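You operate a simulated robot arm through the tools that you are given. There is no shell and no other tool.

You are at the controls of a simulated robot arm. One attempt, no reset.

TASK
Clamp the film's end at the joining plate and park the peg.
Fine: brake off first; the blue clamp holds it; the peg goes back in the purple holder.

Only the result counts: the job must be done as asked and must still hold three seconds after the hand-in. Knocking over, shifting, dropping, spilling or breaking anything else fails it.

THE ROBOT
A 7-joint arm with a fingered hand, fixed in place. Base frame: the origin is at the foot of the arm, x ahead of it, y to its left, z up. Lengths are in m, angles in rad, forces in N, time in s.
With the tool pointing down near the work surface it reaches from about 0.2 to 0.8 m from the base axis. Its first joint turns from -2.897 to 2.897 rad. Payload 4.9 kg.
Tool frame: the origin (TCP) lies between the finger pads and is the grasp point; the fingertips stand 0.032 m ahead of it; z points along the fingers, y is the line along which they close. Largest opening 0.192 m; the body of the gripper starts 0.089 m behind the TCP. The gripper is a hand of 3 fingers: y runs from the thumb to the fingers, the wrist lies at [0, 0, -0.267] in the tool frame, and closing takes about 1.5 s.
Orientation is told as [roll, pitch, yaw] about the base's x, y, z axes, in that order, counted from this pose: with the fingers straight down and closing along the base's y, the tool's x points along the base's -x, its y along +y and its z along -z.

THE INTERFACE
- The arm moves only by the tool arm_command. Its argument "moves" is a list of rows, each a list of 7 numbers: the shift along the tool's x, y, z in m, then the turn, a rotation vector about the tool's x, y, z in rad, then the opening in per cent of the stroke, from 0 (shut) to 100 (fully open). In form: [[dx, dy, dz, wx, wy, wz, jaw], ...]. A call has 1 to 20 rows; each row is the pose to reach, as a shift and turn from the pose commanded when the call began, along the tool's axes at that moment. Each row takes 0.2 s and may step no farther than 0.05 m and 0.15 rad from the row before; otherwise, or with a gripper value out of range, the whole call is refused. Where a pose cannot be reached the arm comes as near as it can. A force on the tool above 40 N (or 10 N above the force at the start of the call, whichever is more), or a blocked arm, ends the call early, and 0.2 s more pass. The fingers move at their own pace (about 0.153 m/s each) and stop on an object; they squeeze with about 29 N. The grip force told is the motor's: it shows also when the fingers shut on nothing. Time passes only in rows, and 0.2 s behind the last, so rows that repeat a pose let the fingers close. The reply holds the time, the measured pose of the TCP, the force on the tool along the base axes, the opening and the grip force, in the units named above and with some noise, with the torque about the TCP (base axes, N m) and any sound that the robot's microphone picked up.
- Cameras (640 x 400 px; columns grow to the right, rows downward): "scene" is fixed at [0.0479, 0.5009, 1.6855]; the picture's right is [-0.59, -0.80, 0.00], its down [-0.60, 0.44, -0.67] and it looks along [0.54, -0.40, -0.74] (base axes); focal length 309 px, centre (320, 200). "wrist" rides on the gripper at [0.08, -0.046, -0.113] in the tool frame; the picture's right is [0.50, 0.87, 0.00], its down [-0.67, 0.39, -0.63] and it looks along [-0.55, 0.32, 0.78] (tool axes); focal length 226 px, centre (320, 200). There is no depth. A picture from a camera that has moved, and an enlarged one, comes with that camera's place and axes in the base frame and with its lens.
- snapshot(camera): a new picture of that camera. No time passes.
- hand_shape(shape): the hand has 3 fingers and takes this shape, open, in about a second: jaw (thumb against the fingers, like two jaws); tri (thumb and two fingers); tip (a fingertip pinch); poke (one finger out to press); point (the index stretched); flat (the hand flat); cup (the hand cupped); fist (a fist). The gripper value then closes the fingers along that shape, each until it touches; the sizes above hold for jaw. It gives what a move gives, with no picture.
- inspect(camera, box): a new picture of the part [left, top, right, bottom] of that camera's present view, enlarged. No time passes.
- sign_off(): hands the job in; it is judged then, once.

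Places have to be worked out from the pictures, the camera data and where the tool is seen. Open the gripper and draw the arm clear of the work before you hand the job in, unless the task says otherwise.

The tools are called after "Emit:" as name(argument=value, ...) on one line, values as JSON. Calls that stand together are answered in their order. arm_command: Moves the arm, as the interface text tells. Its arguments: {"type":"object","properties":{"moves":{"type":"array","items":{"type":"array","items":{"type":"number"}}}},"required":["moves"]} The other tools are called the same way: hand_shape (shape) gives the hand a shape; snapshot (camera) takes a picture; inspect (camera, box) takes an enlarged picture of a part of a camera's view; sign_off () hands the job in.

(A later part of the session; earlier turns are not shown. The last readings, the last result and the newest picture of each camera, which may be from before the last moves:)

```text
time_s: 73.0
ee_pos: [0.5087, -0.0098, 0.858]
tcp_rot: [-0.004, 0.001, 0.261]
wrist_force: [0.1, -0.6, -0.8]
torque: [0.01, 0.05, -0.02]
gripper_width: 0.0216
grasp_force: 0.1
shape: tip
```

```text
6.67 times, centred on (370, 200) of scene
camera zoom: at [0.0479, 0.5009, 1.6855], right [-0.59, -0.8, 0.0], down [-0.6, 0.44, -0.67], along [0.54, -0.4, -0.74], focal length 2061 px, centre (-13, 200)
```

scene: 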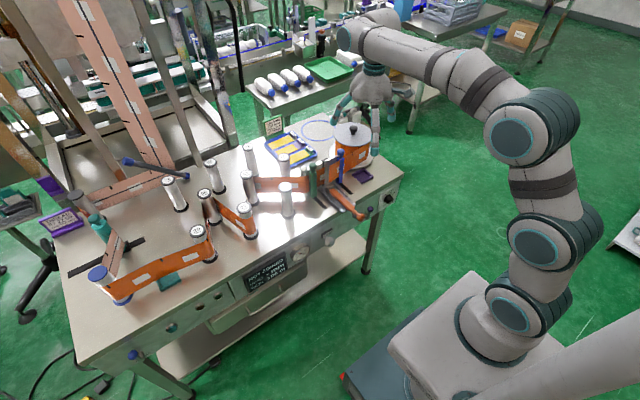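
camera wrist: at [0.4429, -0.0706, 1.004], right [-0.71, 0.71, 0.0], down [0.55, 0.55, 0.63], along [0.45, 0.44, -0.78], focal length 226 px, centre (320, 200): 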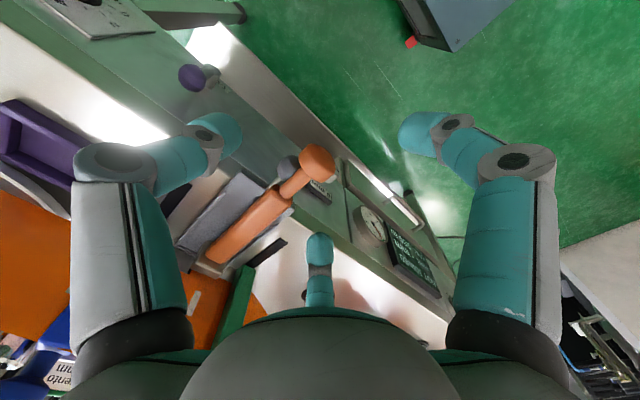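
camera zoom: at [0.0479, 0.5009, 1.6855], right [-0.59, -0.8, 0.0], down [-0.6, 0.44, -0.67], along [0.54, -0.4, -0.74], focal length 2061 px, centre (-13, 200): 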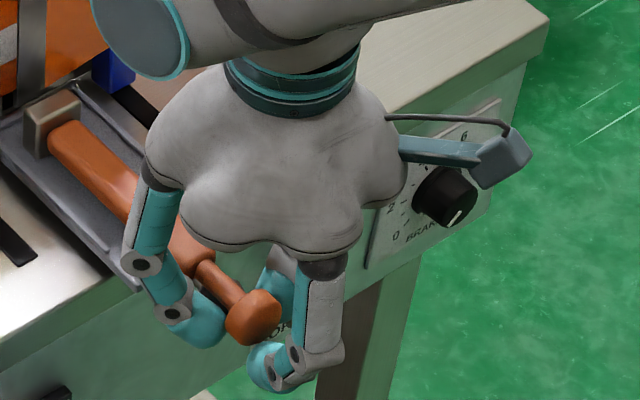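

The head is caged (2.2 cm ring below a 3.2 cm head). I lift it along an arc about the foot so the peg pivots up; first part only, then check.

Emit:
arm_command(moves=[[-0.001, -0.0003, -0.01, 0, 0, 0, 10], [-0.0029, -0.0008, -0.02, 0, 0, 0, 10], [-0.006, -0.0016, -0.033, 0, 0, 0, 10], [-0.0097, -0.0026, -0.0456, 0, 0, 0, 10]])

Emit:
inspect(camera="wrist", box=[230, 100, 410, 260])

Emit:
inspect(camera="scene", box=[320, 150, 400, 230])

```text
time_s: 74.0
ee_pos: [0.5187, -0.0084, 0.9047]
tcp_rot: [-0.004, 0.001, 0.264]
wrist_force: [0.4, 0.5, -1.4]
torque: [0.01, 0.02, -0.02]
gripper_width: 0.0194
grasp_force: 0.1
shape: tip
```

```text
2.50 times, centred on (320, 180) of wrist
camera zoom: at [0.4539, -0.0708, 1.0182], right [-0.71, 0.71, 0.0], down [0.55, 0.55, 0.63], along [0.45, 0.44, -0.78], focal length 565 px, centre (320, 250)
```

zoom: 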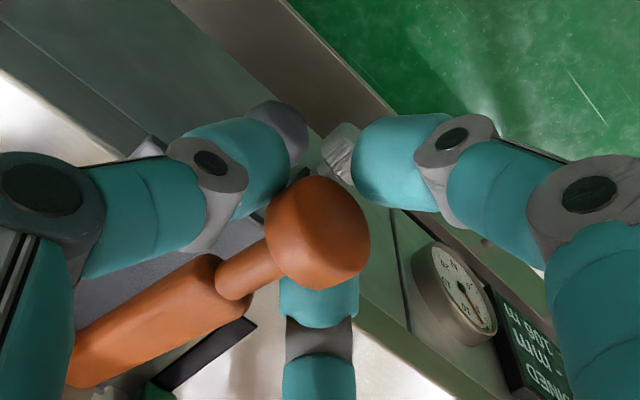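

```text
5.00 times, centred on (360, 190) of scene
camera zoom: at [0.0479, 0.5009, 1.6855], right [-0.59, -0.8, 0.0], down [-0.6, 0.44, -0.67], along [0.54, -0.4, -0.74], focal length 1546 px, centre (120, 250)
```

zoom: 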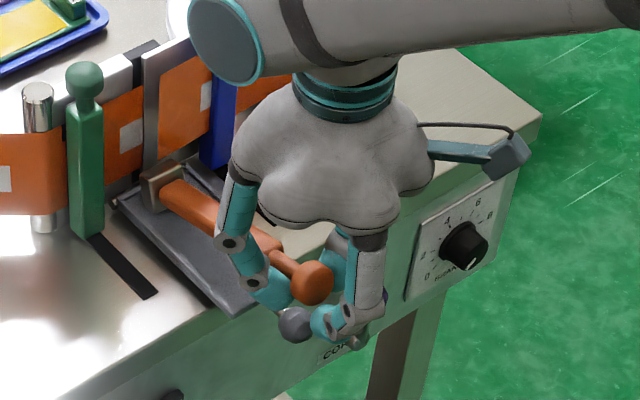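

The head rides up in the cage and the peg pivots about its foot. I continue the arc.

Emit:
arm_command(moves=[[-0.0048, -0.0013, -0.011, 0, 0, 0, 10], [-0.0097, -0.0026, -0.0214, 0, 0, 0, 10], [-0.0154, -0.0041, -0.032, 0, 0, 0, 10], [-0.0212, -0.0057, -0.0416, 0, 0, 0, 10], [-0.0285, -0.0076, -0.0515, 0, 0, 0, 10], [-0.0357, -0.0095, -0.0604, 0, 0, 0, 10], [-0.0435, -0.0116, -0.0685, 0, 0, 0, 10], [-0.0518, -0.0138, -0.0763, 0, 0, 0, 10]])

Emit:
inspect(camera="wrist", box=[230, 100, 410, 260])

Emit:
inspect(camera="scene", box=[310, 130, 400, 220])

```text
time_s: 75.8
ee_pos: [0.5699, -0.0091, 0.9814]
tcp_rot: [-0.004, 0.001, 0.262]
wrist_force: [0.7, -1.2, -1.0]
torque: [0.0, 0.0, 0.02]
gripper_width: 0.0192
grasp_force: 0.1
shape: tip
```

```text
2.50 times, centred on (320, 180) of wrist
camera zoom: at [0.5069, -0.0715, 1.0943], right [-0.71, 0.71, 0.0], down [0.55, 0.55, 0.63], along [0.45, 0.44, -0.78], focal length 565 px, centre (320, 250)
```

zoom: 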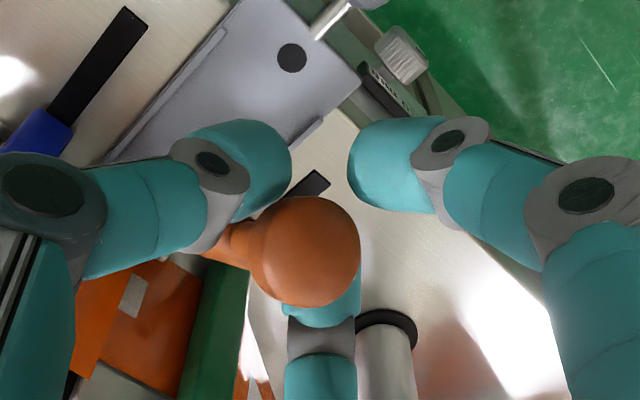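

```text
4.44 times, centred on (355, 175) of scene
camera zoom: at [0.0479, 0.5009, 1.6855], right [-0.59, -0.8, 0.0], down [-0.6, 0.44, -0.67], along [0.54, -0.4, -0.74], focal length 1374 px, centre (164, 311)
```

zoom: 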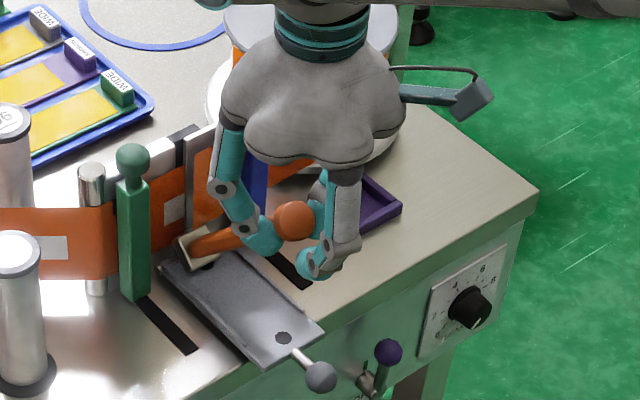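

The peg is at about 45° as planned. I continue the arc to nearly upright.

Emit:
arm_command(moves=[[-0.0095, -0.0025, -0.0075, 0, 0, 0, 10], [-0.0189, -0.0051, -0.0141, 0, 0, 0, 10], [-0.0285, -0.0076, -0.02, 0, 0, 0, 10], [-0.0383, -0.0102, -0.0252, 0, 0, 0, 10], [-0.0485, -0.013, -0.0298, 0, 0, 0, 10], [-0.0593, -0.0158, -0.0336, 0, 0, 0, 10]])

Emit:
inspect(camera="wrist", box=[230, 100, 410, 260])

Emit:
inspect(camera="scene", box=[300, 120, 390, 210])

```text
time_s: 77.2
ee_pos: [0.6323, -0.0069, 1.015]
tcp_rot: [-0.005, -0.002, 0.263]
wrist_force: [-0.3, -0.1, -2.5]
torque: [0.0, 0.02, 0.02]
gripper_width: 0.0194
grasp_force: 0.0
shape: tip
```

```text
2.50 times, centred on (320, 180) of wrist
camera zoom: at [0.5688, -0.0707, 1.1276], right [-0.71, 0.71, 0.0], down [0.55, 0.55, 0.63], along [0.45, 0.44, -0.78], focal length 565 px, centre (320, 250)
```

zoom: 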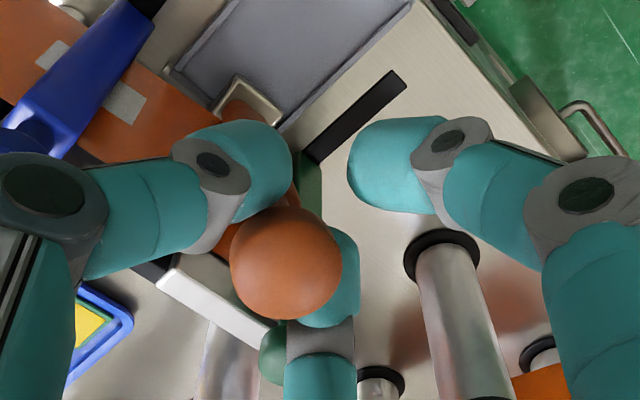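

```text
4.44 times, centred on (345, 165) of scene
camera zoom: at [0.0479, 0.5009, 1.6855], right [-0.59, -0.8, 0.0], down [-0.6, 0.44, -0.67], along [0.54, -0.4, -0.74], focal length 1374 px, centre (209, 356)
```

zoom: 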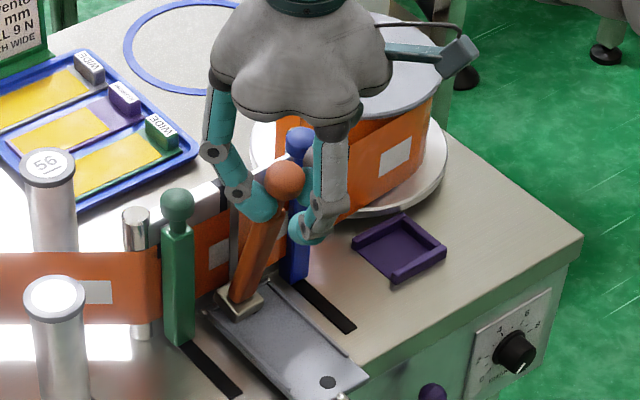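

The peg leans only ~17° now. I lift it 4 cm so that it hangs free and swings upright below the cage.

Emit:
arm_command(moves=[[-0.006, -0.0016, -0.006, 0, 0, 0, 9], [-0.012, -0.0032, -0.014, 0, 0, 0, 9], [-0.012, -0.0032, -0.024, 0, 0, 0, 9], [-0.012, -0.0032, -0.034, 0, 0, 0, 9], [-0.012, -0.0032, -0.04, 0, 0, 0, 9], [-0.012, -0.0032, -0.04, 0, 0, 0, 9], [-0.012, -0.0032, -0.04, 0, 0, 0, 9]])

Emit:
inspect(camera="wrist", box=[230, 80, 410, 260])

Emit:
inspect(camera="scene", box=[300, 110, 390, 210])

```text
time_s: 78.8
ee_pos: [0.6472, -0.0098, 1.0566]
tcp_rot: [-0.004, 0.002, 0.26]
wrist_force: [0.7, -0.7, -2.4]
torque: [0.02, 0.03, -0.04]
gripper_width: 0.0178
grasp_force: 0.0
shape: tip
```

```text
2.22 times, centred on (320, 170) of wrist
camera zoom: at [0.5817, -0.0714, 1.1681], right [-0.71, 0.71, 0.0], down [0.55, 0.55, 0.63], along [0.45, 0.44, -0.78], focal length 502 px, centre (320, 267)
```

zoom: 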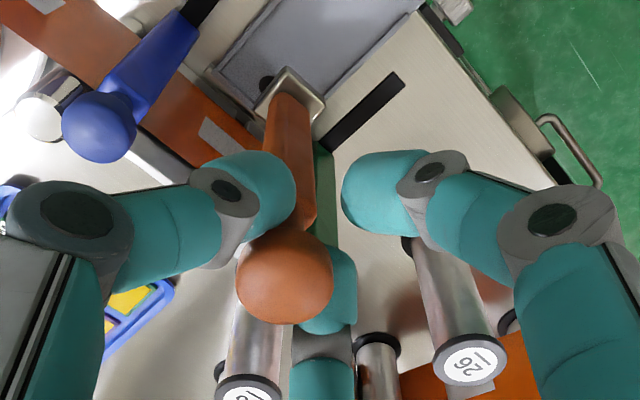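

```text
4.00 times, centred on (345, 160) of scene
camera zoom: at [0.0479, 0.5009, 1.6855], right [-0.59, -0.8, 0.0], down [-0.6, 0.44, -0.67], along [0.54, -0.4, -0.74], focal length 1237 px, centre (220, 360)
```

zoom: 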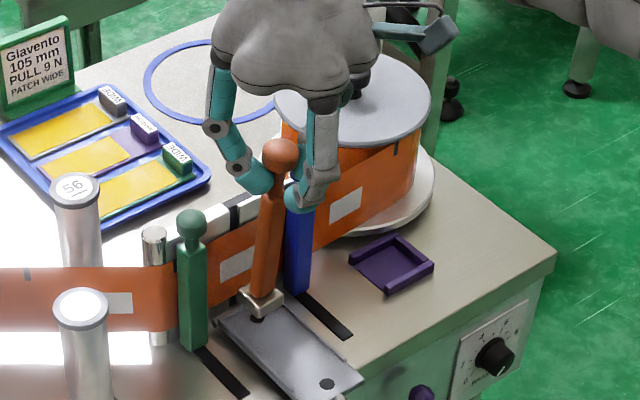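

The peg hangs in the cage. I look closely at the film again, since it seems to have changed.

Emit:
inspect(camera="scene", box=[310, 145, 370, 195])

Emit:
inspect(camera="wrist", box=[200, 50, 330, 170])

Emit:
inspect(camera="scene", box=[240, 220, 340, 300])

```text
8.00 times, centred on (340, 170) of scene
camera zoom: at [0.0479, 0.5009, 1.6855], right [-0.59, -0.8, 0.0], down [-0.6, 0.44, -0.67], along [0.54, -0.4, -0.74], focal length 2473 px, centre (160, 440)
```

zoom: 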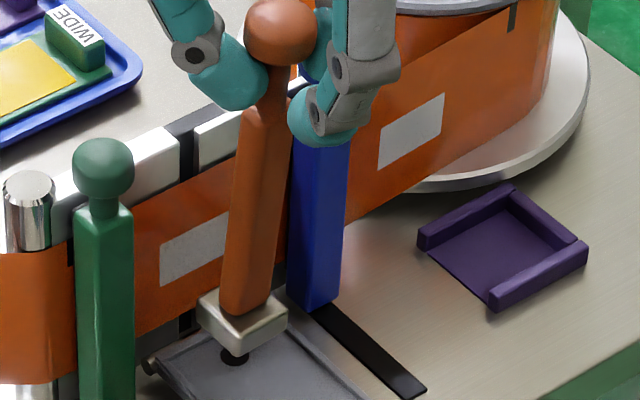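

```text
3.33 times, centred on (265, 110) of wrist
camera zoom: at [0.5817, -0.0714, 1.1681], right [-0.71, 0.71, 0.0], down [0.55, 0.55, 0.63], along [0.45, 0.44, -0.78], focal length 754 px, centre (503, 500)
```

zoom: 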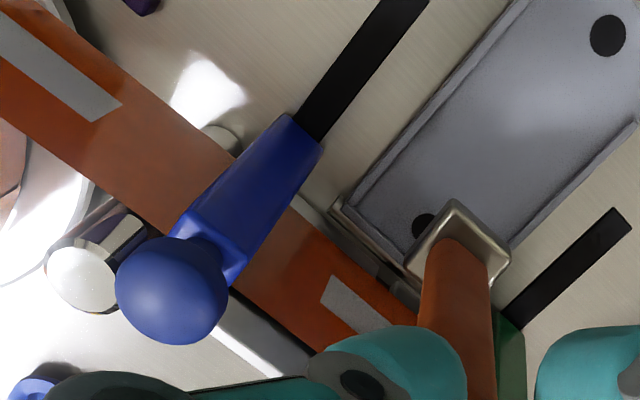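

```text
5.00 times, centred on (290, 260) of scene
camera zoom: at [0.0479, 0.5009, 1.6855], right [-0.59, -0.8, 0.0], down [-0.6, 0.44, -0.67], along [0.54, -0.4, -0.74], focal length 1546 px, centre (470, -100)
```

zoom: 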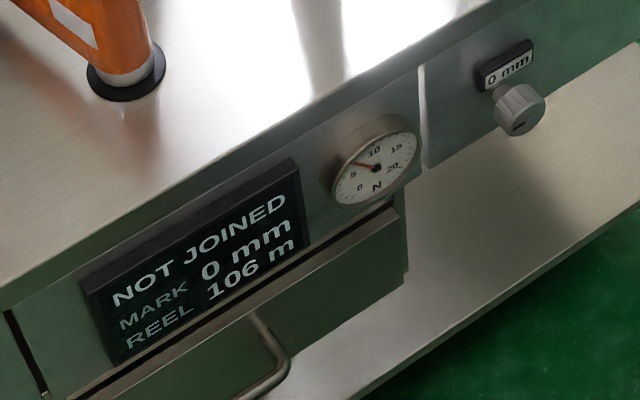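

The display now shows "MARK 0 mm" and the film lies flush on the plate behind the blue clamp — the film end is clamped. Now the peg: I check how the neck sits between the fingertips before tightening.

Emit:
inspect(camera="wrist", box=[270, 120, 370, 220])

Emit:
inspect(camera="scene", box=[320, 135, 355, 165])

```text
4.00 times, centred on (320, 170) of wrist
camera zoom: at [0.5817, -0.0714, 1.1681], right [-0.71, 0.71, 0.0], down [0.55, 0.55, 0.63], along [0.45, 0.44, -0.78], focal length 904 px, centre (320, 320)
```

zoom: 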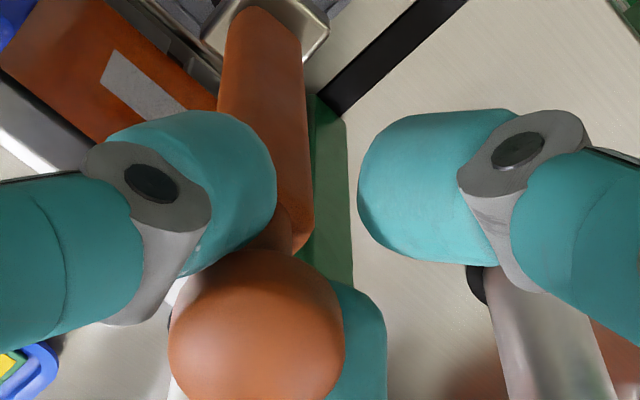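

```text
13.33 times, centred on (338, 150) of scene
camera zoom: at [0.0479, 0.5009, 1.6855], right [-0.59, -0.8, 0.0], down [-0.6, 0.44, -0.67], along [0.54, -0.4, -0.74], focal length 4122 px, centre (87, 867)
```

zoom: 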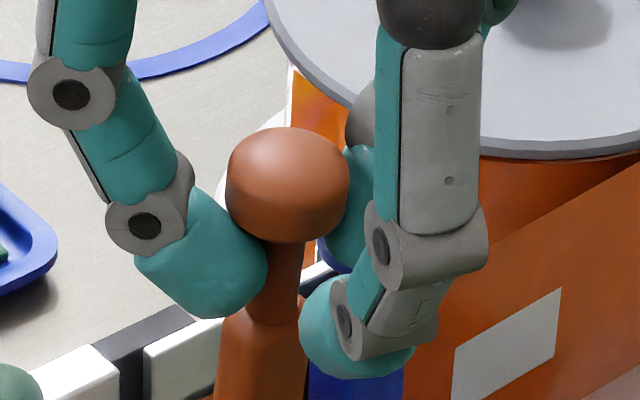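

From both views the neck is inside the ring of fingertips, resting against two of them. I lower the peg close to the tray for safety and then close the grip slowly so the tips centre and hold the neck.

Emit:
arm_command(moves=[[0, 0, 0.013, 0, 0, 0, 9], [0, 0, 0.026, 0, 0, 0, 9], [0, 0, 0.026, 0, 0, 0, 8], [0, 0, 0.026, 0, 0, 0, 7], [0, 0, 0.026, 0, 0, 0, 6], [0, 0, 0.026, 0, 0, 0, 4], [0, 0, 0.026, 0, 0, 0, 2], [0, 0, 0.026, 0, 0, 0, 0], [0, 0, 0.026, 0, 0, 0, 0]])

Emit:
inspect(camera="wrist", box=[230, 80, 410, 260])

Emit:
inspect(camera="scene", box=[300, 120, 390, 210])

```text
time_s: 80.8
ee_pos: [0.6451, -0.0094, 1.03]
tcp_rot: [-0.004, -0.001, 0.261]
wrist_force: [0.4, -0.4, 0.2]
torque: [0.03, 0.0, -0.01]
gripper_width: 0.0001
grasp_force: 29.2
shape: tip
```

```text
2.22 times, centred on (320, 170) of wrist
camera zoom: at [0.5816, -0.071, 1.1422], right [-0.71, 0.71, 0.0], down [0.55, 0.55, 0.63], along [0.45, 0.44, -0.78], focal length 502 px, centre (320, 267)
```

zoom: 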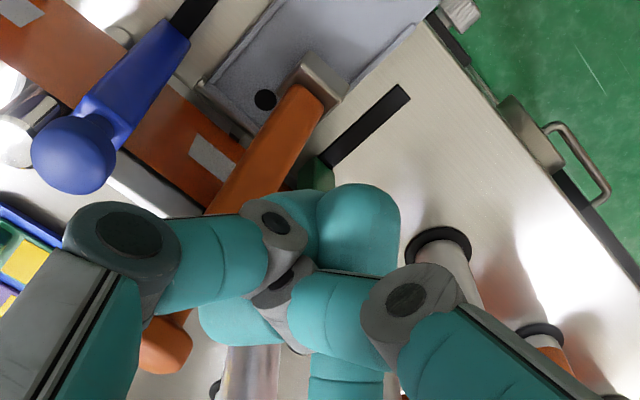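

```text
4.44 times, centred on (345, 165) of scene
camera zoom: at [0.0479, 0.5009, 1.6855], right [-0.59, -0.8, 0.0], down [-0.6, 0.44, -0.67], along [0.54, -0.4, -0.74], focal length 1374 px, centre (209, 356)
```

zoom: 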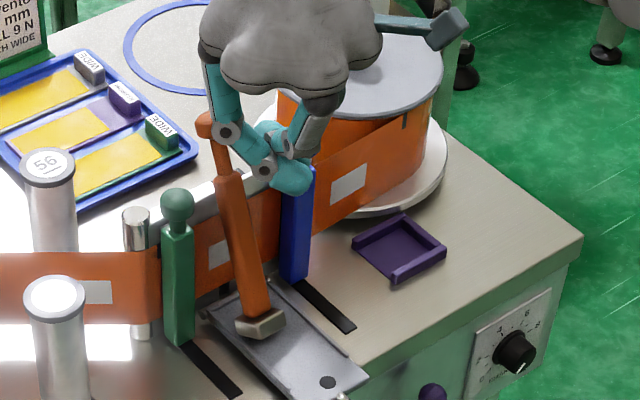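

The neck slipped out and the peg now leans back toward the plate with its foot on the tray. I inspect closely before moving anything.

Emit:
inspect(camera="scene", box=[305, 135, 365, 195])

Emit:
snapshot(camera="wrist")

```text
6.67 times, centred on (335, 165) of scene
camera zoom: at [0.0479, 0.5009, 1.6855], right [-0.59, -0.8, 0.0], down [-0.6, 0.44, -0.67], along [0.54, -0.4, -0.74], focal length 2061 px, centre (220, 433)
```

zoom: 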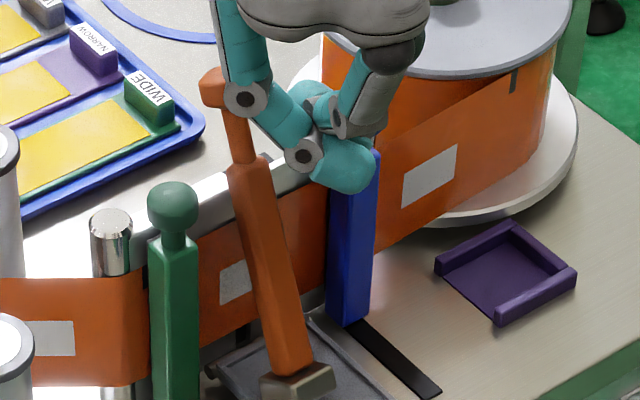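

```text
taken
camera wrist: at [0.5816, -0.071, 1.1422], right [-0.71, 0.71, 0.0], down [0.55, 0.55, 0.63], along [0.45, 0.44, -0.78], focal length 226 px, centre (320, 200)
```

wrist: 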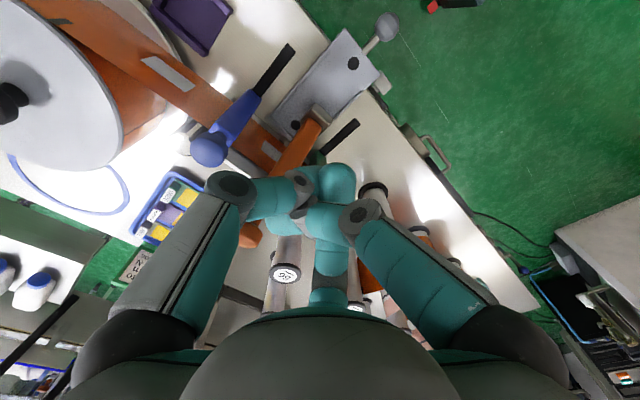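

The peg rests leaning (~34°) against the plate's top edge, head near (0.745,-0.015,0.985). I raise the hand straight up, open the fingers a little, and re-measure.

Emit:
arm_command(moves=[[0, 0, -0.02, 0, 0, 0, 0], [0, 0, -0.05, 0, 0, 0, 0], [0, 0, -0.09, 0, 0, 0, 30], [0, 0, -0.12, 0, 0, -0.13, 60], [0, 0, -0.12, 0, 0, -0.262, 100]])

Emit:
snapshot(camera="wrist")

Emit:
inspect(camera="scene", box=[305, 135, 365, 195])

```text
time_s: 82.0
ee_pos: [0.6454, -0.0093, 1.1499]
tcp_rot: [-0.002, 0.001, 0.522]
wrist_force: [0.3, 0.0, -0.2]
torque: [0.0, 0.01, 0.02]
gripper_width: 0.1846
grasp_force: 0.0
shape: tip
```

```text
taken
camera wrist: at [0.6014, -0.0867, 1.2625], right [-0.87, 0.5, 0.0], down [0.39, 0.67, 0.63], along [0.32, 0.55, -0.78], focal length 226 px, centre (320, 200)
```

wrist: 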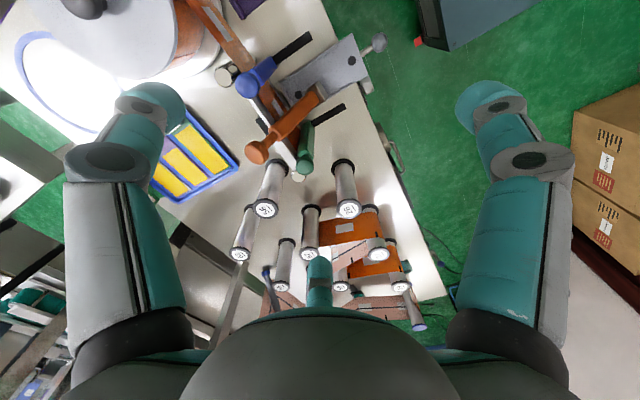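

```text
6.67 times, centred on (335, 165) of scene
camera zoom: at [0.0479, 0.5009, 1.6855], right [-0.59, -0.8, 0.0], down [-0.6, 0.44, -0.67], along [0.54, -0.4, -0.74], focal length 2061 px, centre (220, 433)
```

zoom: 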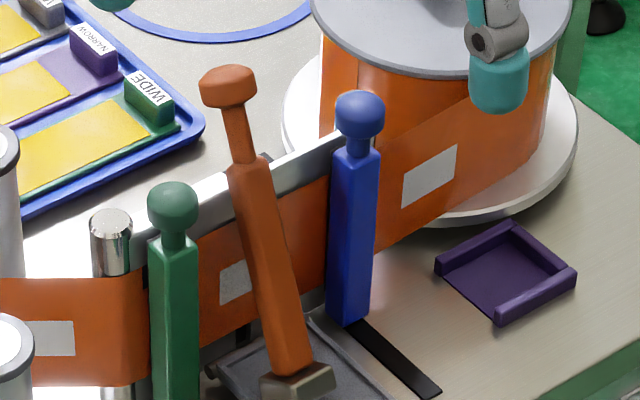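

The peg leans stably, and the film clearly runs between blue clamp and plate. I enlarge the wrist view to locate the peg's head and neck.

Emit:
inspect(camera="wrist", box=[200, 40, 360, 200])

```text
2.50 times, centred on (280, 120) of wrist
camera zoom: at [0.6014, -0.0867, 1.2625], right [-0.87, 0.5, 0.0], down [0.39, 0.67, 0.63], along [0.32, 0.55, -0.78], focal length 565 px, centre (420, 400)
```

zoom: 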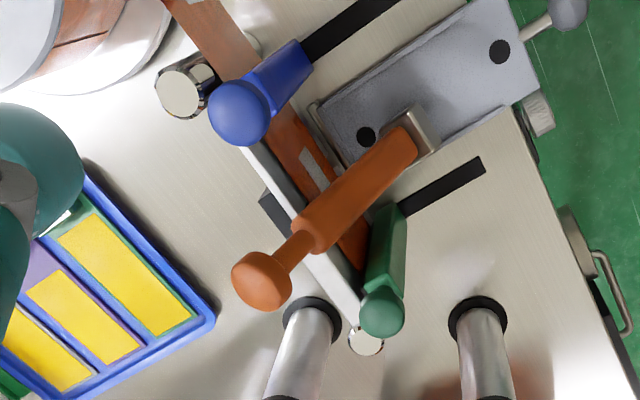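

Neck at about (0.729,-0.008,0.974), axis leaning ~32° toward +x. With the hand at yaw +30° no finger points at the clamp knobs; I move above the neck and check the alignment.

Emit:
arm_command(moves=[[-0.025, -0.014, 0.02, 0, 0, 0, 42], [-0.05, -0.028, 0.04, 0, 0, 0, 42], [-0.0731, -0.0406, 0.06, 0, 0, 0, 42], [-0.0731, -0.0406, 0.08, 0, 0, 0, 42], [-0.0731, -0.0406, 0.08, 0, 0, 0, 42]])

Emit:
inspect(camera="wrist", box=[240, 80, 400, 220])

Emit:
inspect(camera="scene", box=[295, 100, 385, 190])

```text
time_s: 83.2
ee_pos: [0.7299, -0.0083, 1.0703]
tcp_rot: [-0.001, 0.001, 0.524]
wrist_force: [-0.3, 0.5, 0.0]
torque: [-0.04, 0.01, -0.01]
gripper_width: 0.081
grasp_force: 0.0
shape: tip
```

```text
2.86 times, centred on (320, 150) of wrist
camera zoom: at [0.6834, -0.0856, 1.1817], right [-0.87, 0.5, 0.0], down [0.39, 0.67, 0.63], along [0.32, 0.54, -0.78], focal length 646 px, centre (320, 343)
```

zoom: 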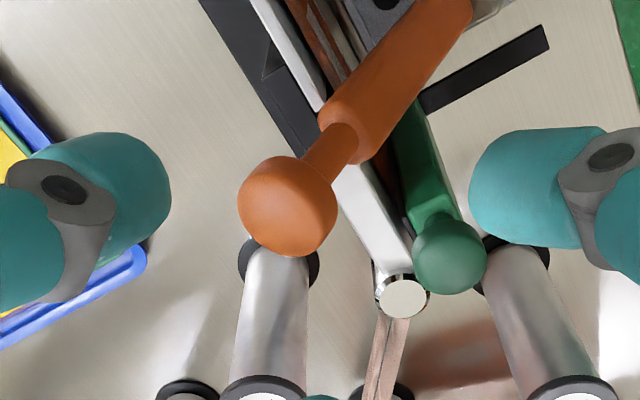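

```text
4.44 times, centred on (340, 145) of scene
camera zoom: at [0.0479, 0.5009, 1.6855], right [-0.59, -0.8, 0.0], down [-0.6, 0.44, -0.67], along [0.54, -0.4, -0.74], focal length 1374 px, centre (231, 444)
```

zoom: 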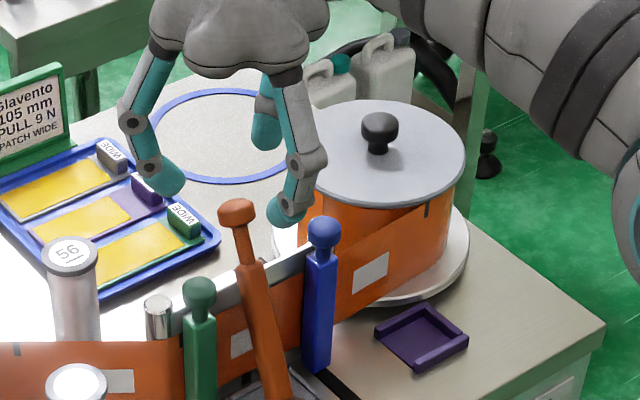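

Two views put the neck's middle 5.7 mm back in x, 4.3 mm back in y and 9 cm below the TCP. I correct, descend to neck height and close.

Emit:
arm_command(moves=[[0.0071, -0.0009, 0.02, 0, 0, 0, 42], [0.0071, -0.0009, 0.04, 0, 0, 0, 42], [0.0071, -0.0009, 0.06, 0, 0, 0, 42], [0.0071, -0.0009, 0.06, 0, 0, 0, 25], [0.0071, -0.0009, 0.06, 0, 0, 0, 15], [0.0071, -0.0009, 0.06, 0, 0, 0, 8], [0.0071, -0.0009, 0.06, 0, 0, 0, 0], [0.0071, -0.0009, 0.06, 0, 0, 0, 0]])

Emit:
inspect(camera="wrist", box=[230, 80, 410, 260])

Emit:
inspect(camera="scene", box=[305, 125, 365, 195])

```text
time_s: 85.0
ee_pos: [0.7244, -0.0128, 1.0117]
tcp_rot: [-0.002, 0.001, 0.522]
wrist_force: [-2.8, -0.1, 1.8]
torque: [0.03, 0.04, -0.01]
gripper_width: 0.0127
grasp_force: 29.1
shape: tip
```

```text
2.22 times, centred on (320, 170) of wrist
camera zoom: at [0.6786, -0.0902, 1.1238], right [-0.87, 0.5, 0.0], down [0.39, 0.67, 0.63], along [0.32, 0.54, -0.78], focal length 502 px, centre (320, 267)
```

zoom: 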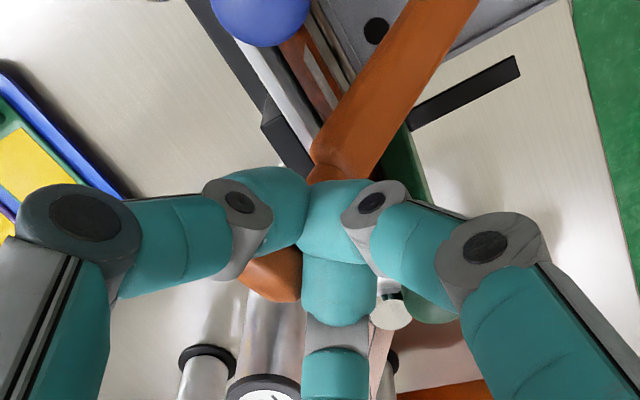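

```text
5.71 times, centred on (335, 160) of scene
camera zoom: at [0.0479, 0.5009, 1.6855], right [-0.59, -0.8, 0.0], down [-0.6, 0.44, -0.67], along [0.54, -0.4, -0.74], focal length 1767 px, centre (234, 429)
```

zoom: 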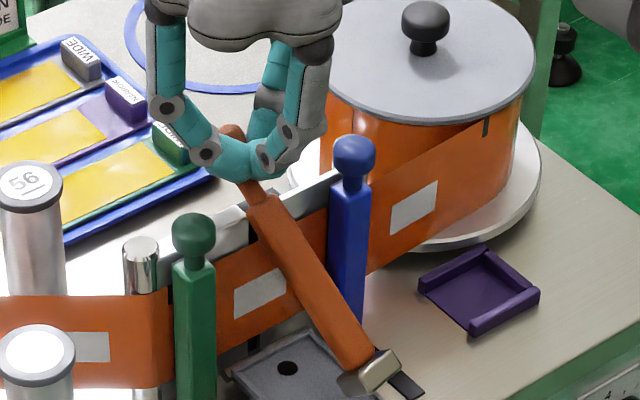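

The neck is firmly held (1.3 cm, 29 N), with the peg leaning ~35° and its foot on the tray. I now back away from the plate while rising and tilting the hand forward, so the peg turns upright; first half.

Emit:
arm_command(moves=[[0.0097, 0.0046, -0.0095, 0.05, -0.0867, 0, 0], [0.0193, 0.0092, -0.018, 0.1, -0.1733, 0, 0], [0.029, 0.0138, -0.0265, 0.1495, -0.26, 0, 0]])

Emit:
inspect(camera="scene", box=[305, 115, 385, 205])

Emit:
inspect(camera="wrist", box=[230, 60, 430, 260])

```text
time_s: 85.8
ee_pos: [0.6916, -0.015, 1.0366]
tcp_rot: [-0.157, -0.259, 0.545]
wrist_force: [-0.1, -0.1, -0.8]
torque: [-0.01, -0.02, 0.03]
gripper_width: 0.0125
grasp_force: 29.3
shape: tip
```

```text
4.44 times, centred on (345, 160) of scene
camera zoom: at [0.0479, 0.5009, 1.6855], right [-0.59, -0.8, 0.0], down [-0.6, 0.44, -0.67], along [0.54, -0.4, -0.74], focal length 1374 px, centre (209, 378)
```

zoom: 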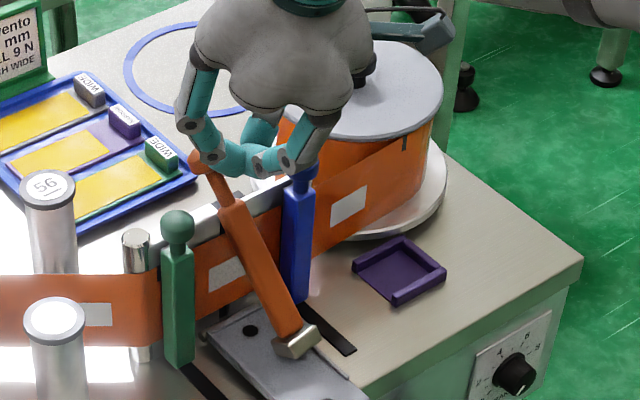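

```text
2.00 times, centred on (330, 160) of wrist
camera zoom: at [0.6154, -0.0917, 1.131], right [-0.83, 0.5, -0.26], down [0.18, 0.67, 0.72], along [0.53, 0.55, -0.65], focal length 452 px, centre (300, 280)
```

zoom: 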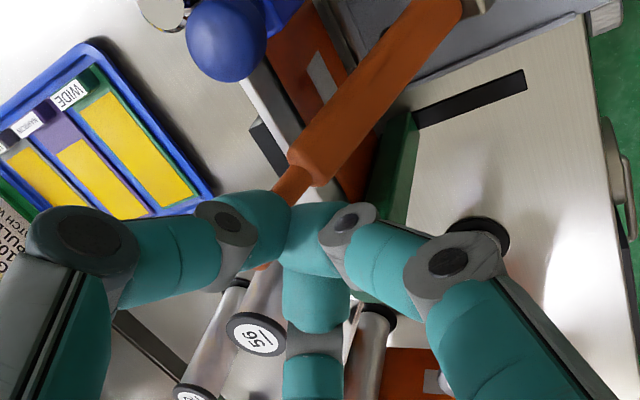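

The peg follows, lean now about 30°. I continue tilting and rising, away from the plate.

Emit:
arm_command(moves=[[0.0044, 0.0025, -0.0107, 0.045, -0.078, 0, 0], [0.0088, 0.005, -0.0215, 0.09, -0.156, 0, 0], [0.0131, 0.0076, -0.0322, 0.135, -0.234, 0, 0], [0.0175, 0.0101, -0.0429, 0.1745, -0.3034, 0, 0]])

Emit:
inspect(camera="scene", box=[305, 105, 385, 205])

Emit:
snapshot(camera="wrist")

```text
time_s: 86.8
ee_pos: [0.661, -0.0126, 1.0726]
tcp_rot: [-0.366, -0.553, 0.629]
wrist_force: [-0.4, 0.3, -0.6]
torque: [-0.04, 0.02, 0.01]
gripper_width: 0.0124
grasp_force: 28.6
shape: tip
```

```text
4.00 times, centred on (345, 155) of scene
camera zoom: at [0.0479, 0.5009, 1.6855], right [-0.59, -0.8, 0.0], down [-0.6, 0.44, -0.67], along [0.54, -0.4, -0.74], focal length 1237 px, centre (220, 380)
```

zoom: 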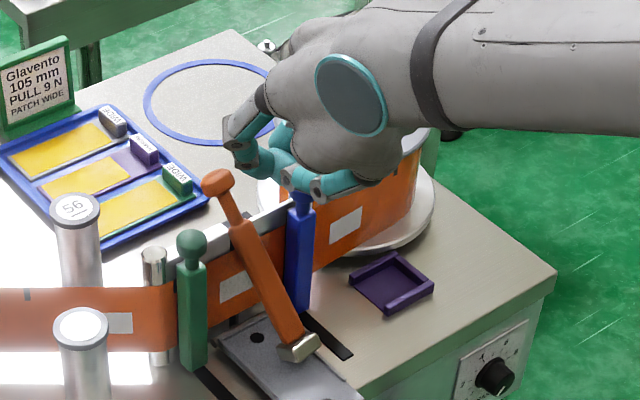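

```text
taken
camera wrist: at [0.5563, -0.0912, 1.134], right [-0.69, 0.5, -0.53], down [-0.07, 0.67, 0.74], along [0.72, 0.55, -0.43], focal length 226 px, centre (320, 200)
```

wrist: 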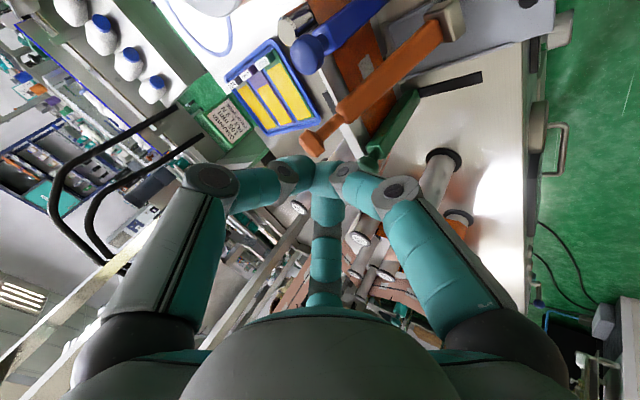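

The peg was not actually in the grip — it still leans on the plate; the tips closed above the neck. I go back to tool-down, higher up, and measure again.

Emit:
arm_command(moves=[[-0.0013, -0.0008, -0.0111, -0.0498, 0.0867, 0, 0], [-0.0026, -0.0015, -0.0221, -0.0997, 0.1733, 0, 20], [-0.004, -0.0023, -0.0332, -0.1495, 0.26, 0, 60], [-0.0053, -0.0031, -0.0443, -0.1993, 0.3467, 0, 100], [-0.0066, -0.0038, -0.0553, -0.2492, 0.4333, 0, 100], [-0.0079, -0.0046, -0.0664, -0.299, 0.52, 0, 100]])

Emit:
snapshot(camera="wrist")

Emit:
inspect(camera="scene", box=[305, 125, 375, 195])

```text
time_s: 88.2
ee_pos: [0.6271, -0.0142, 1.1296]
tcp_rot: [-0.026, -0.038, 0.524]
wrist_force: [-0.2, 0.0, -0.6]
torque: [-0.03, 0.01, 0.0]
gripper_width: 0.1919
grasp_force: 0.0
shape: tip
```

```text
taken
camera wrist: at [0.5762, -0.0915, 1.24], right [-0.86, 0.5, -0.04], down [0.36, 0.67, 0.65], along [0.35, 0.54, -0.76], focal length 226 px, centre (320, 200)
```

wrist: 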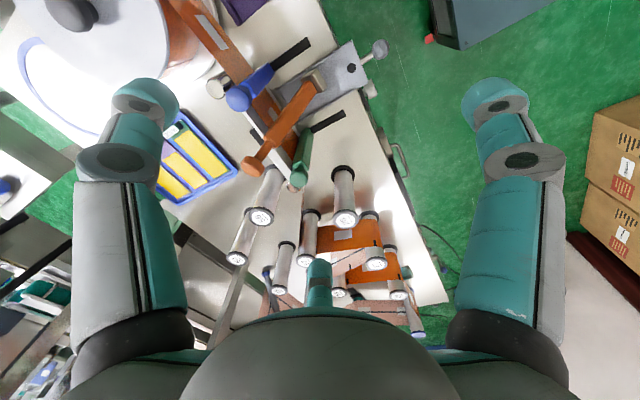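

```text
5.71 times, centred on (340, 160) of scene
camera zoom: at [0.0479, 0.5009, 1.6855], right [-0.59, -0.8, 0.0], down [-0.6, 0.44, -0.67], along [0.54, -0.4, -0.74], focal length 1767 px, centre (206, 429)
```

zoom: 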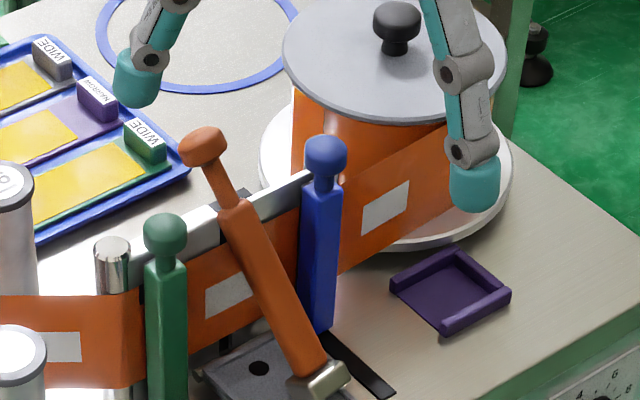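

I enlarge the wrist view of the leaning peg for a new measurement.

Emit:
inspect(camera="wrist", box=[220, 60, 360, 200])

```text
2.86 times, centred on (290, 130) of wrist
camera zoom: at [0.5762, -0.0915, 1.24], right [-0.86, 0.5, -0.04], down [0.36, 0.67, 0.65], along [0.35, 0.54, -0.76], focal length 646 px, centre (406, 400)
```

zoom: 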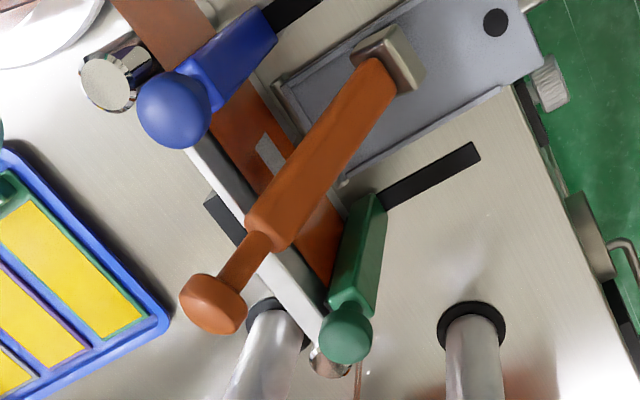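

New measurement: head ≈(0.746,-0.003,0.981), neck grip point ≈(0.731,-0.0065,0.963), lean ≈40°. I move above it (z≈1.05), removing the small residual tilt, and verify with a second view.

Emit:
arm_command(moves=[[-0.0227, -0.0109, 0.0212, -0.0057, 0.01, 0, 60], [-0.0454, -0.0218, 0.0424, -0.0115, 0.02, 0, 42], [-0.0681, -0.0326, 0.0636, -0.0172, 0.03, 0, 42], [-0.0908, -0.0435, 0.0848, -0.0229, 0.0399, 0, 42], [-0.0908, -0.0435, 0.0848, -0.0229, 0.0399, 0, 42]])

Emit:
inspect(camera="wrist", box=[240, 80, 400, 220])

Emit:
inspect(camera="scene", box=[305, 115, 365, 185])

```text
time_s: 89.4
ee_pos: [0.731, -0.0098, 1.0509]
tcp_rot: [-0.006, -0.003, 0.523]
wrist_force: [0.2, 0.0, -0.2]
torque: [0.0, 0.0, 0.01]
gripper_width: 0.0813
grasp_force: 0.0
shape: tip
```

```text
2.86 times, centred on (320, 150) of wrist
camera zoom: at [0.6856, -0.0875, 1.1626], right [-0.87, 0.5, 0.0], down [0.39, 0.67, 0.63], along [0.32, 0.54, -0.78], focal length 646 px, centre (320, 343)
```

zoom: 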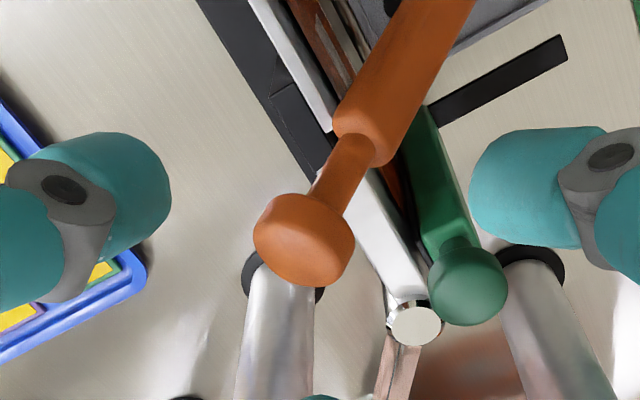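

```text
5.71 times, centred on (335, 150) of scene
camera zoom: at [0.0479, 0.5009, 1.6855], right [-0.59, -0.8, 0.0], down [-0.6, 0.44, -0.67], along [0.54, -0.4, -0.74], focal length 1767 px, centre (234, 486)
```

zoom: 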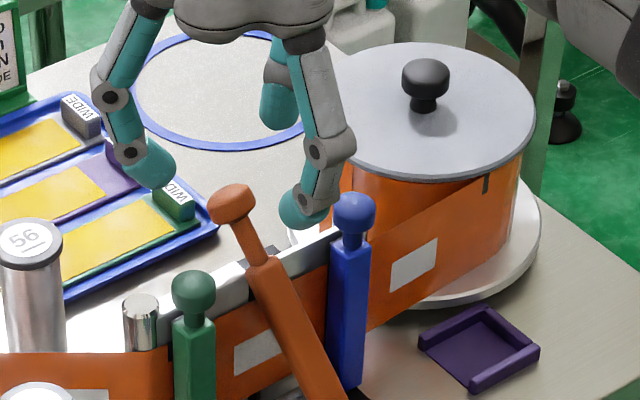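

The neck point is about 9 mm back in x and ~8 cm below the TCP. I descend 2 cm lower than last time (tips at z≈0.965, still above the plate) and close.

Emit:
arm_command(moves=[[0.0088, 0.0036, 0.02, 0, 0, 0, 42], [0.0088, 0.0036, 0.04, 0, 0, 0, 42], [0.0088, 0.0036, 0.0556, 0, 0, 0, 42], [0.0088, 0.0036, 0.0556, 0, 0, 0, 30], [0.0088, 0.0036, 0.0556, 0, 0, 0, 20], [0.0088, 0.0036, 0.0556, 0, 0, 0, 20]])

Emit:
inspect(camera="wrist", box=[230, 80, 410, 260])

Emit:
inspect(camera="scene", box=[310, 130, 360, 180])

```text
time_s: 90.8
ee_pos: [0.723, -0.0095, 0.9962]
tcp_rot: [-0.006, -0.001, 0.524]
wrist_force: [0.2, 0.0, 0.2]
torque: [0.04, 0.02, -0.02]
gripper_width: 0.0385
grasp_force: 0.2
shape: tip
```

```text
2.22 times, centred on (320, 170) of wrist
camera zoom: at [0.6761, -0.086, 1.1079], right [-0.87, 0.5, 0.0], down [0.39, 0.67, 0.63], along [0.32, 0.54, -0.78], focal length 502 px, centre (320, 267)
```

zoom: 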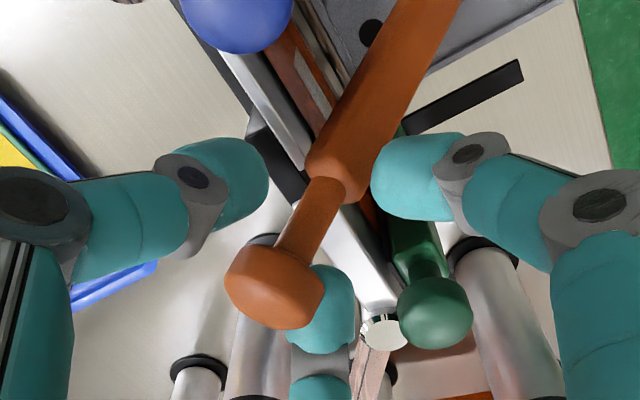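

```text
8.00 times, centred on (335, 155) of scene
camera zoom: at [0.0479, 0.5009, 1.6855], right [-0.59, -0.8, 0.0], down [-0.6, 0.44, -0.67], along [0.54, -0.4, -0.74], focal length 2473 px, centre (200, 560)
```

zoom: 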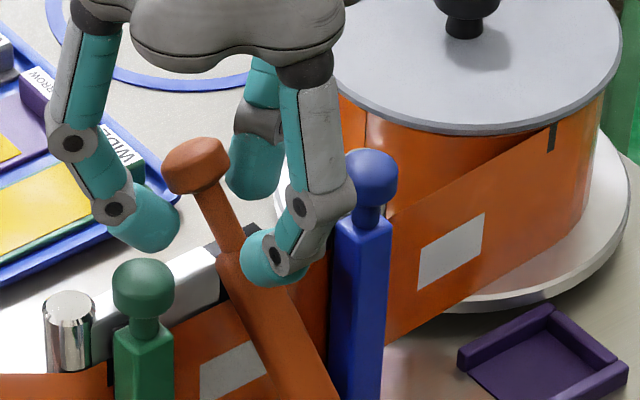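

The neck lies centrally between the three tips, slightly low on one side. I shift 5 mm forward and 6 mm up to the middle of the neck, then close fully.

Emit:
arm_command(moves=[[-0.0043, -0.0025, -0.006, 0, 0, 0, 20], [-0.0043, -0.0025, -0.006, 0, 0, 0, 14], [-0.0043, -0.0025, -0.006, 0, 0, 0, 9], [-0.0043, -0.0025, -0.006, 0, 0, 0, 5], [-0.0043, -0.0025, -0.006, 0, 0, 0, 0], [-0.0043, -0.0025, -0.006, 0, 0, 0, 0]])

Emit:
inspect(camera="wrist", box=[230, 80, 410, 260])

Emit:
inspect(camera="scene", box=[305, 130, 365, 200])

```text
time_s: 92.2
ee_pos: [0.7256, -0.0088, 0.9997]
tcp_rot: [-0.001, 0.003, 0.525]
wrist_force: [-30.2, -2.0, 6.6]
torque: [-0.16, 1.39, -0.12]
gripper_width: 0.0171
grasp_force: 29.9
shape: tip
```

```text
2.22 times, centred on (320, 170) of wrist
camera zoom: at [0.6796, -0.0875, 1.113], right [-0.87, 0.5, 0.0], down [0.39, 0.67, 0.63], along [0.31, 0.54, -0.78], focal length 502 px, centre (320, 267)
```

zoom: 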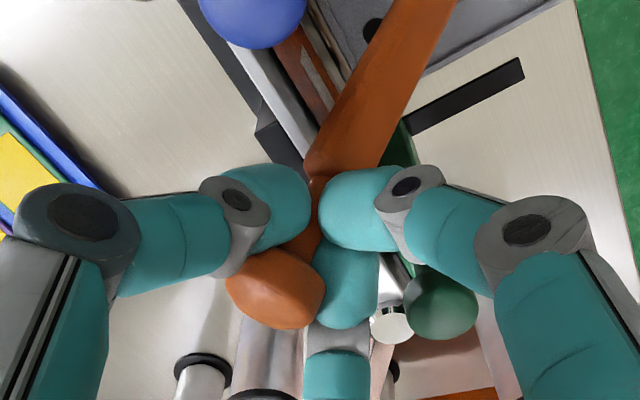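

```text
5.71 times, centred on (335, 165) of scene
camera zoom: at [0.0479, 0.5009, 1.6855], right [-0.59, -0.8, 0.0], down [-0.6, 0.44, -0.67], along [0.54, -0.4, -0.74], focal length 1767 px, centre (234, 400)
```

zoom: 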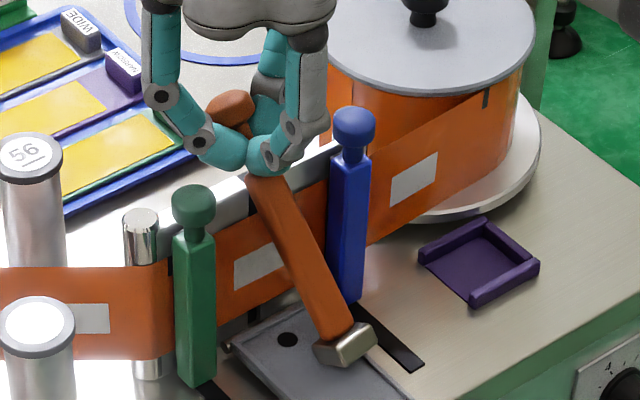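

Now the tips are around the neck (1.7 cm), with 30 N against the plate side. I relieve that by moving slightly back and up, and check that the peg follows.

Emit:
arm_command(moves=[[0.0035, 0.002, -0.003, 0, 0, 0, 0], [0.0078, 0.0045, -0.009, 0, 0, 0, 0], [0.0121, 0.007, -0.016, 0, 0, 0, 0]])

Emit:
inspect(camera="wrist", box=[230, 80, 410, 260])

Emit:
inspect(camera="scene", box=[305, 130, 365, 200])

```text
time_s: 93.0
ee_pos: [0.7126, -0.0081, 1.0162]
tcp_rot: [-0.005, -0.002, 0.524]
wrist_force: [-0.9, -0.6, -0.6]
torque: [0.05, 0.04, 0.02]
gripper_width: 0.0154
grasp_force: 28.7
shape: tip
```

```text
2.22 times, centred on (320, 170) of wrist
camera zoom: at [0.6668, -0.0856, 1.1294], right [-0.87, 0.5, -0.01], down [0.38, 0.67, 0.63], along [0.32, 0.54, -0.78], focal length 502 px, centre (320, 267)
```

zoom: 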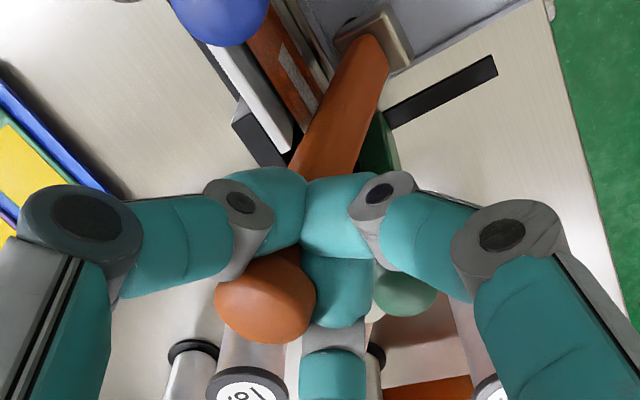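

```text
5.71 times, centred on (335, 165) of scene
camera zoom: at [0.0479, 0.5009, 1.6855], right [-0.59, -0.8, 0.0], down [-0.6, 0.44, -0.67], along [0.54, -0.4, -0.74], focal length 1767 px, centre (234, 400)
```

zoom: 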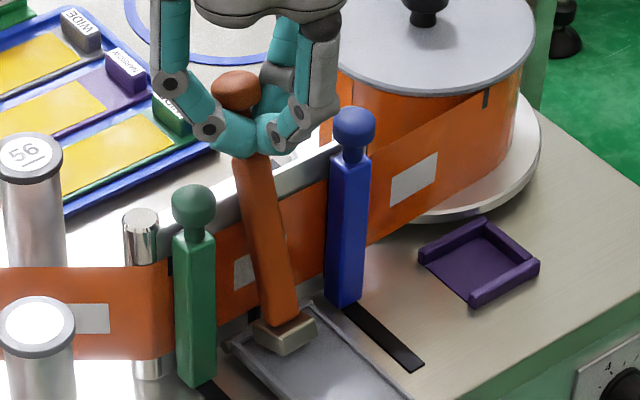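

The peg now follows the hand (lean ~26°). I lift further and away from the plate.

Emit:
arm_command(moves=[[0.0087, 0.005, -0.012, 0, 0, 0, 0], [0.0173, 0.01, -0.024, 0, 0, 0, 0], [0.026, 0.015, -0.036, 0, 0, 0, 0], [0.0303, 0.0175, -0.045, 0, 0, 0, 0]])

Emit:
inspect(camera="wrist", box=[230, 60, 410, 260])

Emit:
inspect(camera="scene", box=[305, 110, 375, 200])

```text
time_s: 94.0
ee_pos: [0.6787, -0.0082, 1.0615]
tcp_rot: [-0.004, -0.002, 0.525]
wrist_force: [-0.5, 0.7, -0.8]
torque: [-0.02, 0.02, -0.01]
gripper_width: 0.0151
grasp_force: 29.6
shape: tip
```

```text
2.00 times, centred on (320, 160) of wrist
camera zoom: at [0.6327, -0.0858, 1.1738], right [-0.87, 0.5, -0.01], down [0.39, 0.67, 0.63], along [0.32, 0.54, -0.78], focal length 452 px, centre (320, 280)
```

zoom: 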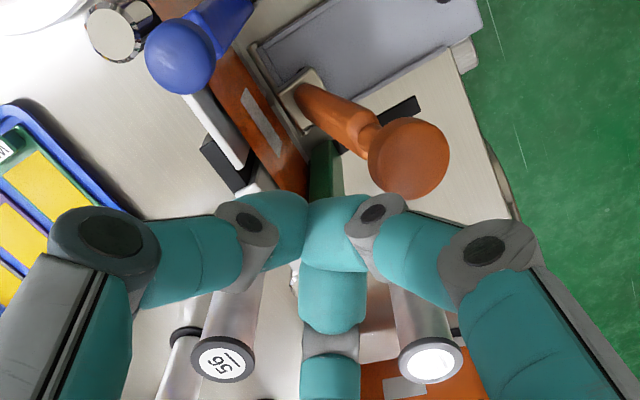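

```text
4.44 times, centred on (340, 155) of scene
camera zoom: at [0.0479, 0.5009, 1.6855], right [-0.59, -0.8, 0.0], down [-0.6, 0.44, -0.67], along [0.54, -0.4, -0.74], focal length 1374 px, centre (231, 400)
```

zoom: 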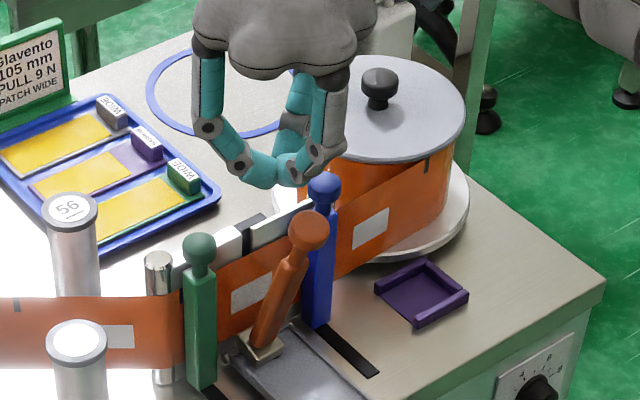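

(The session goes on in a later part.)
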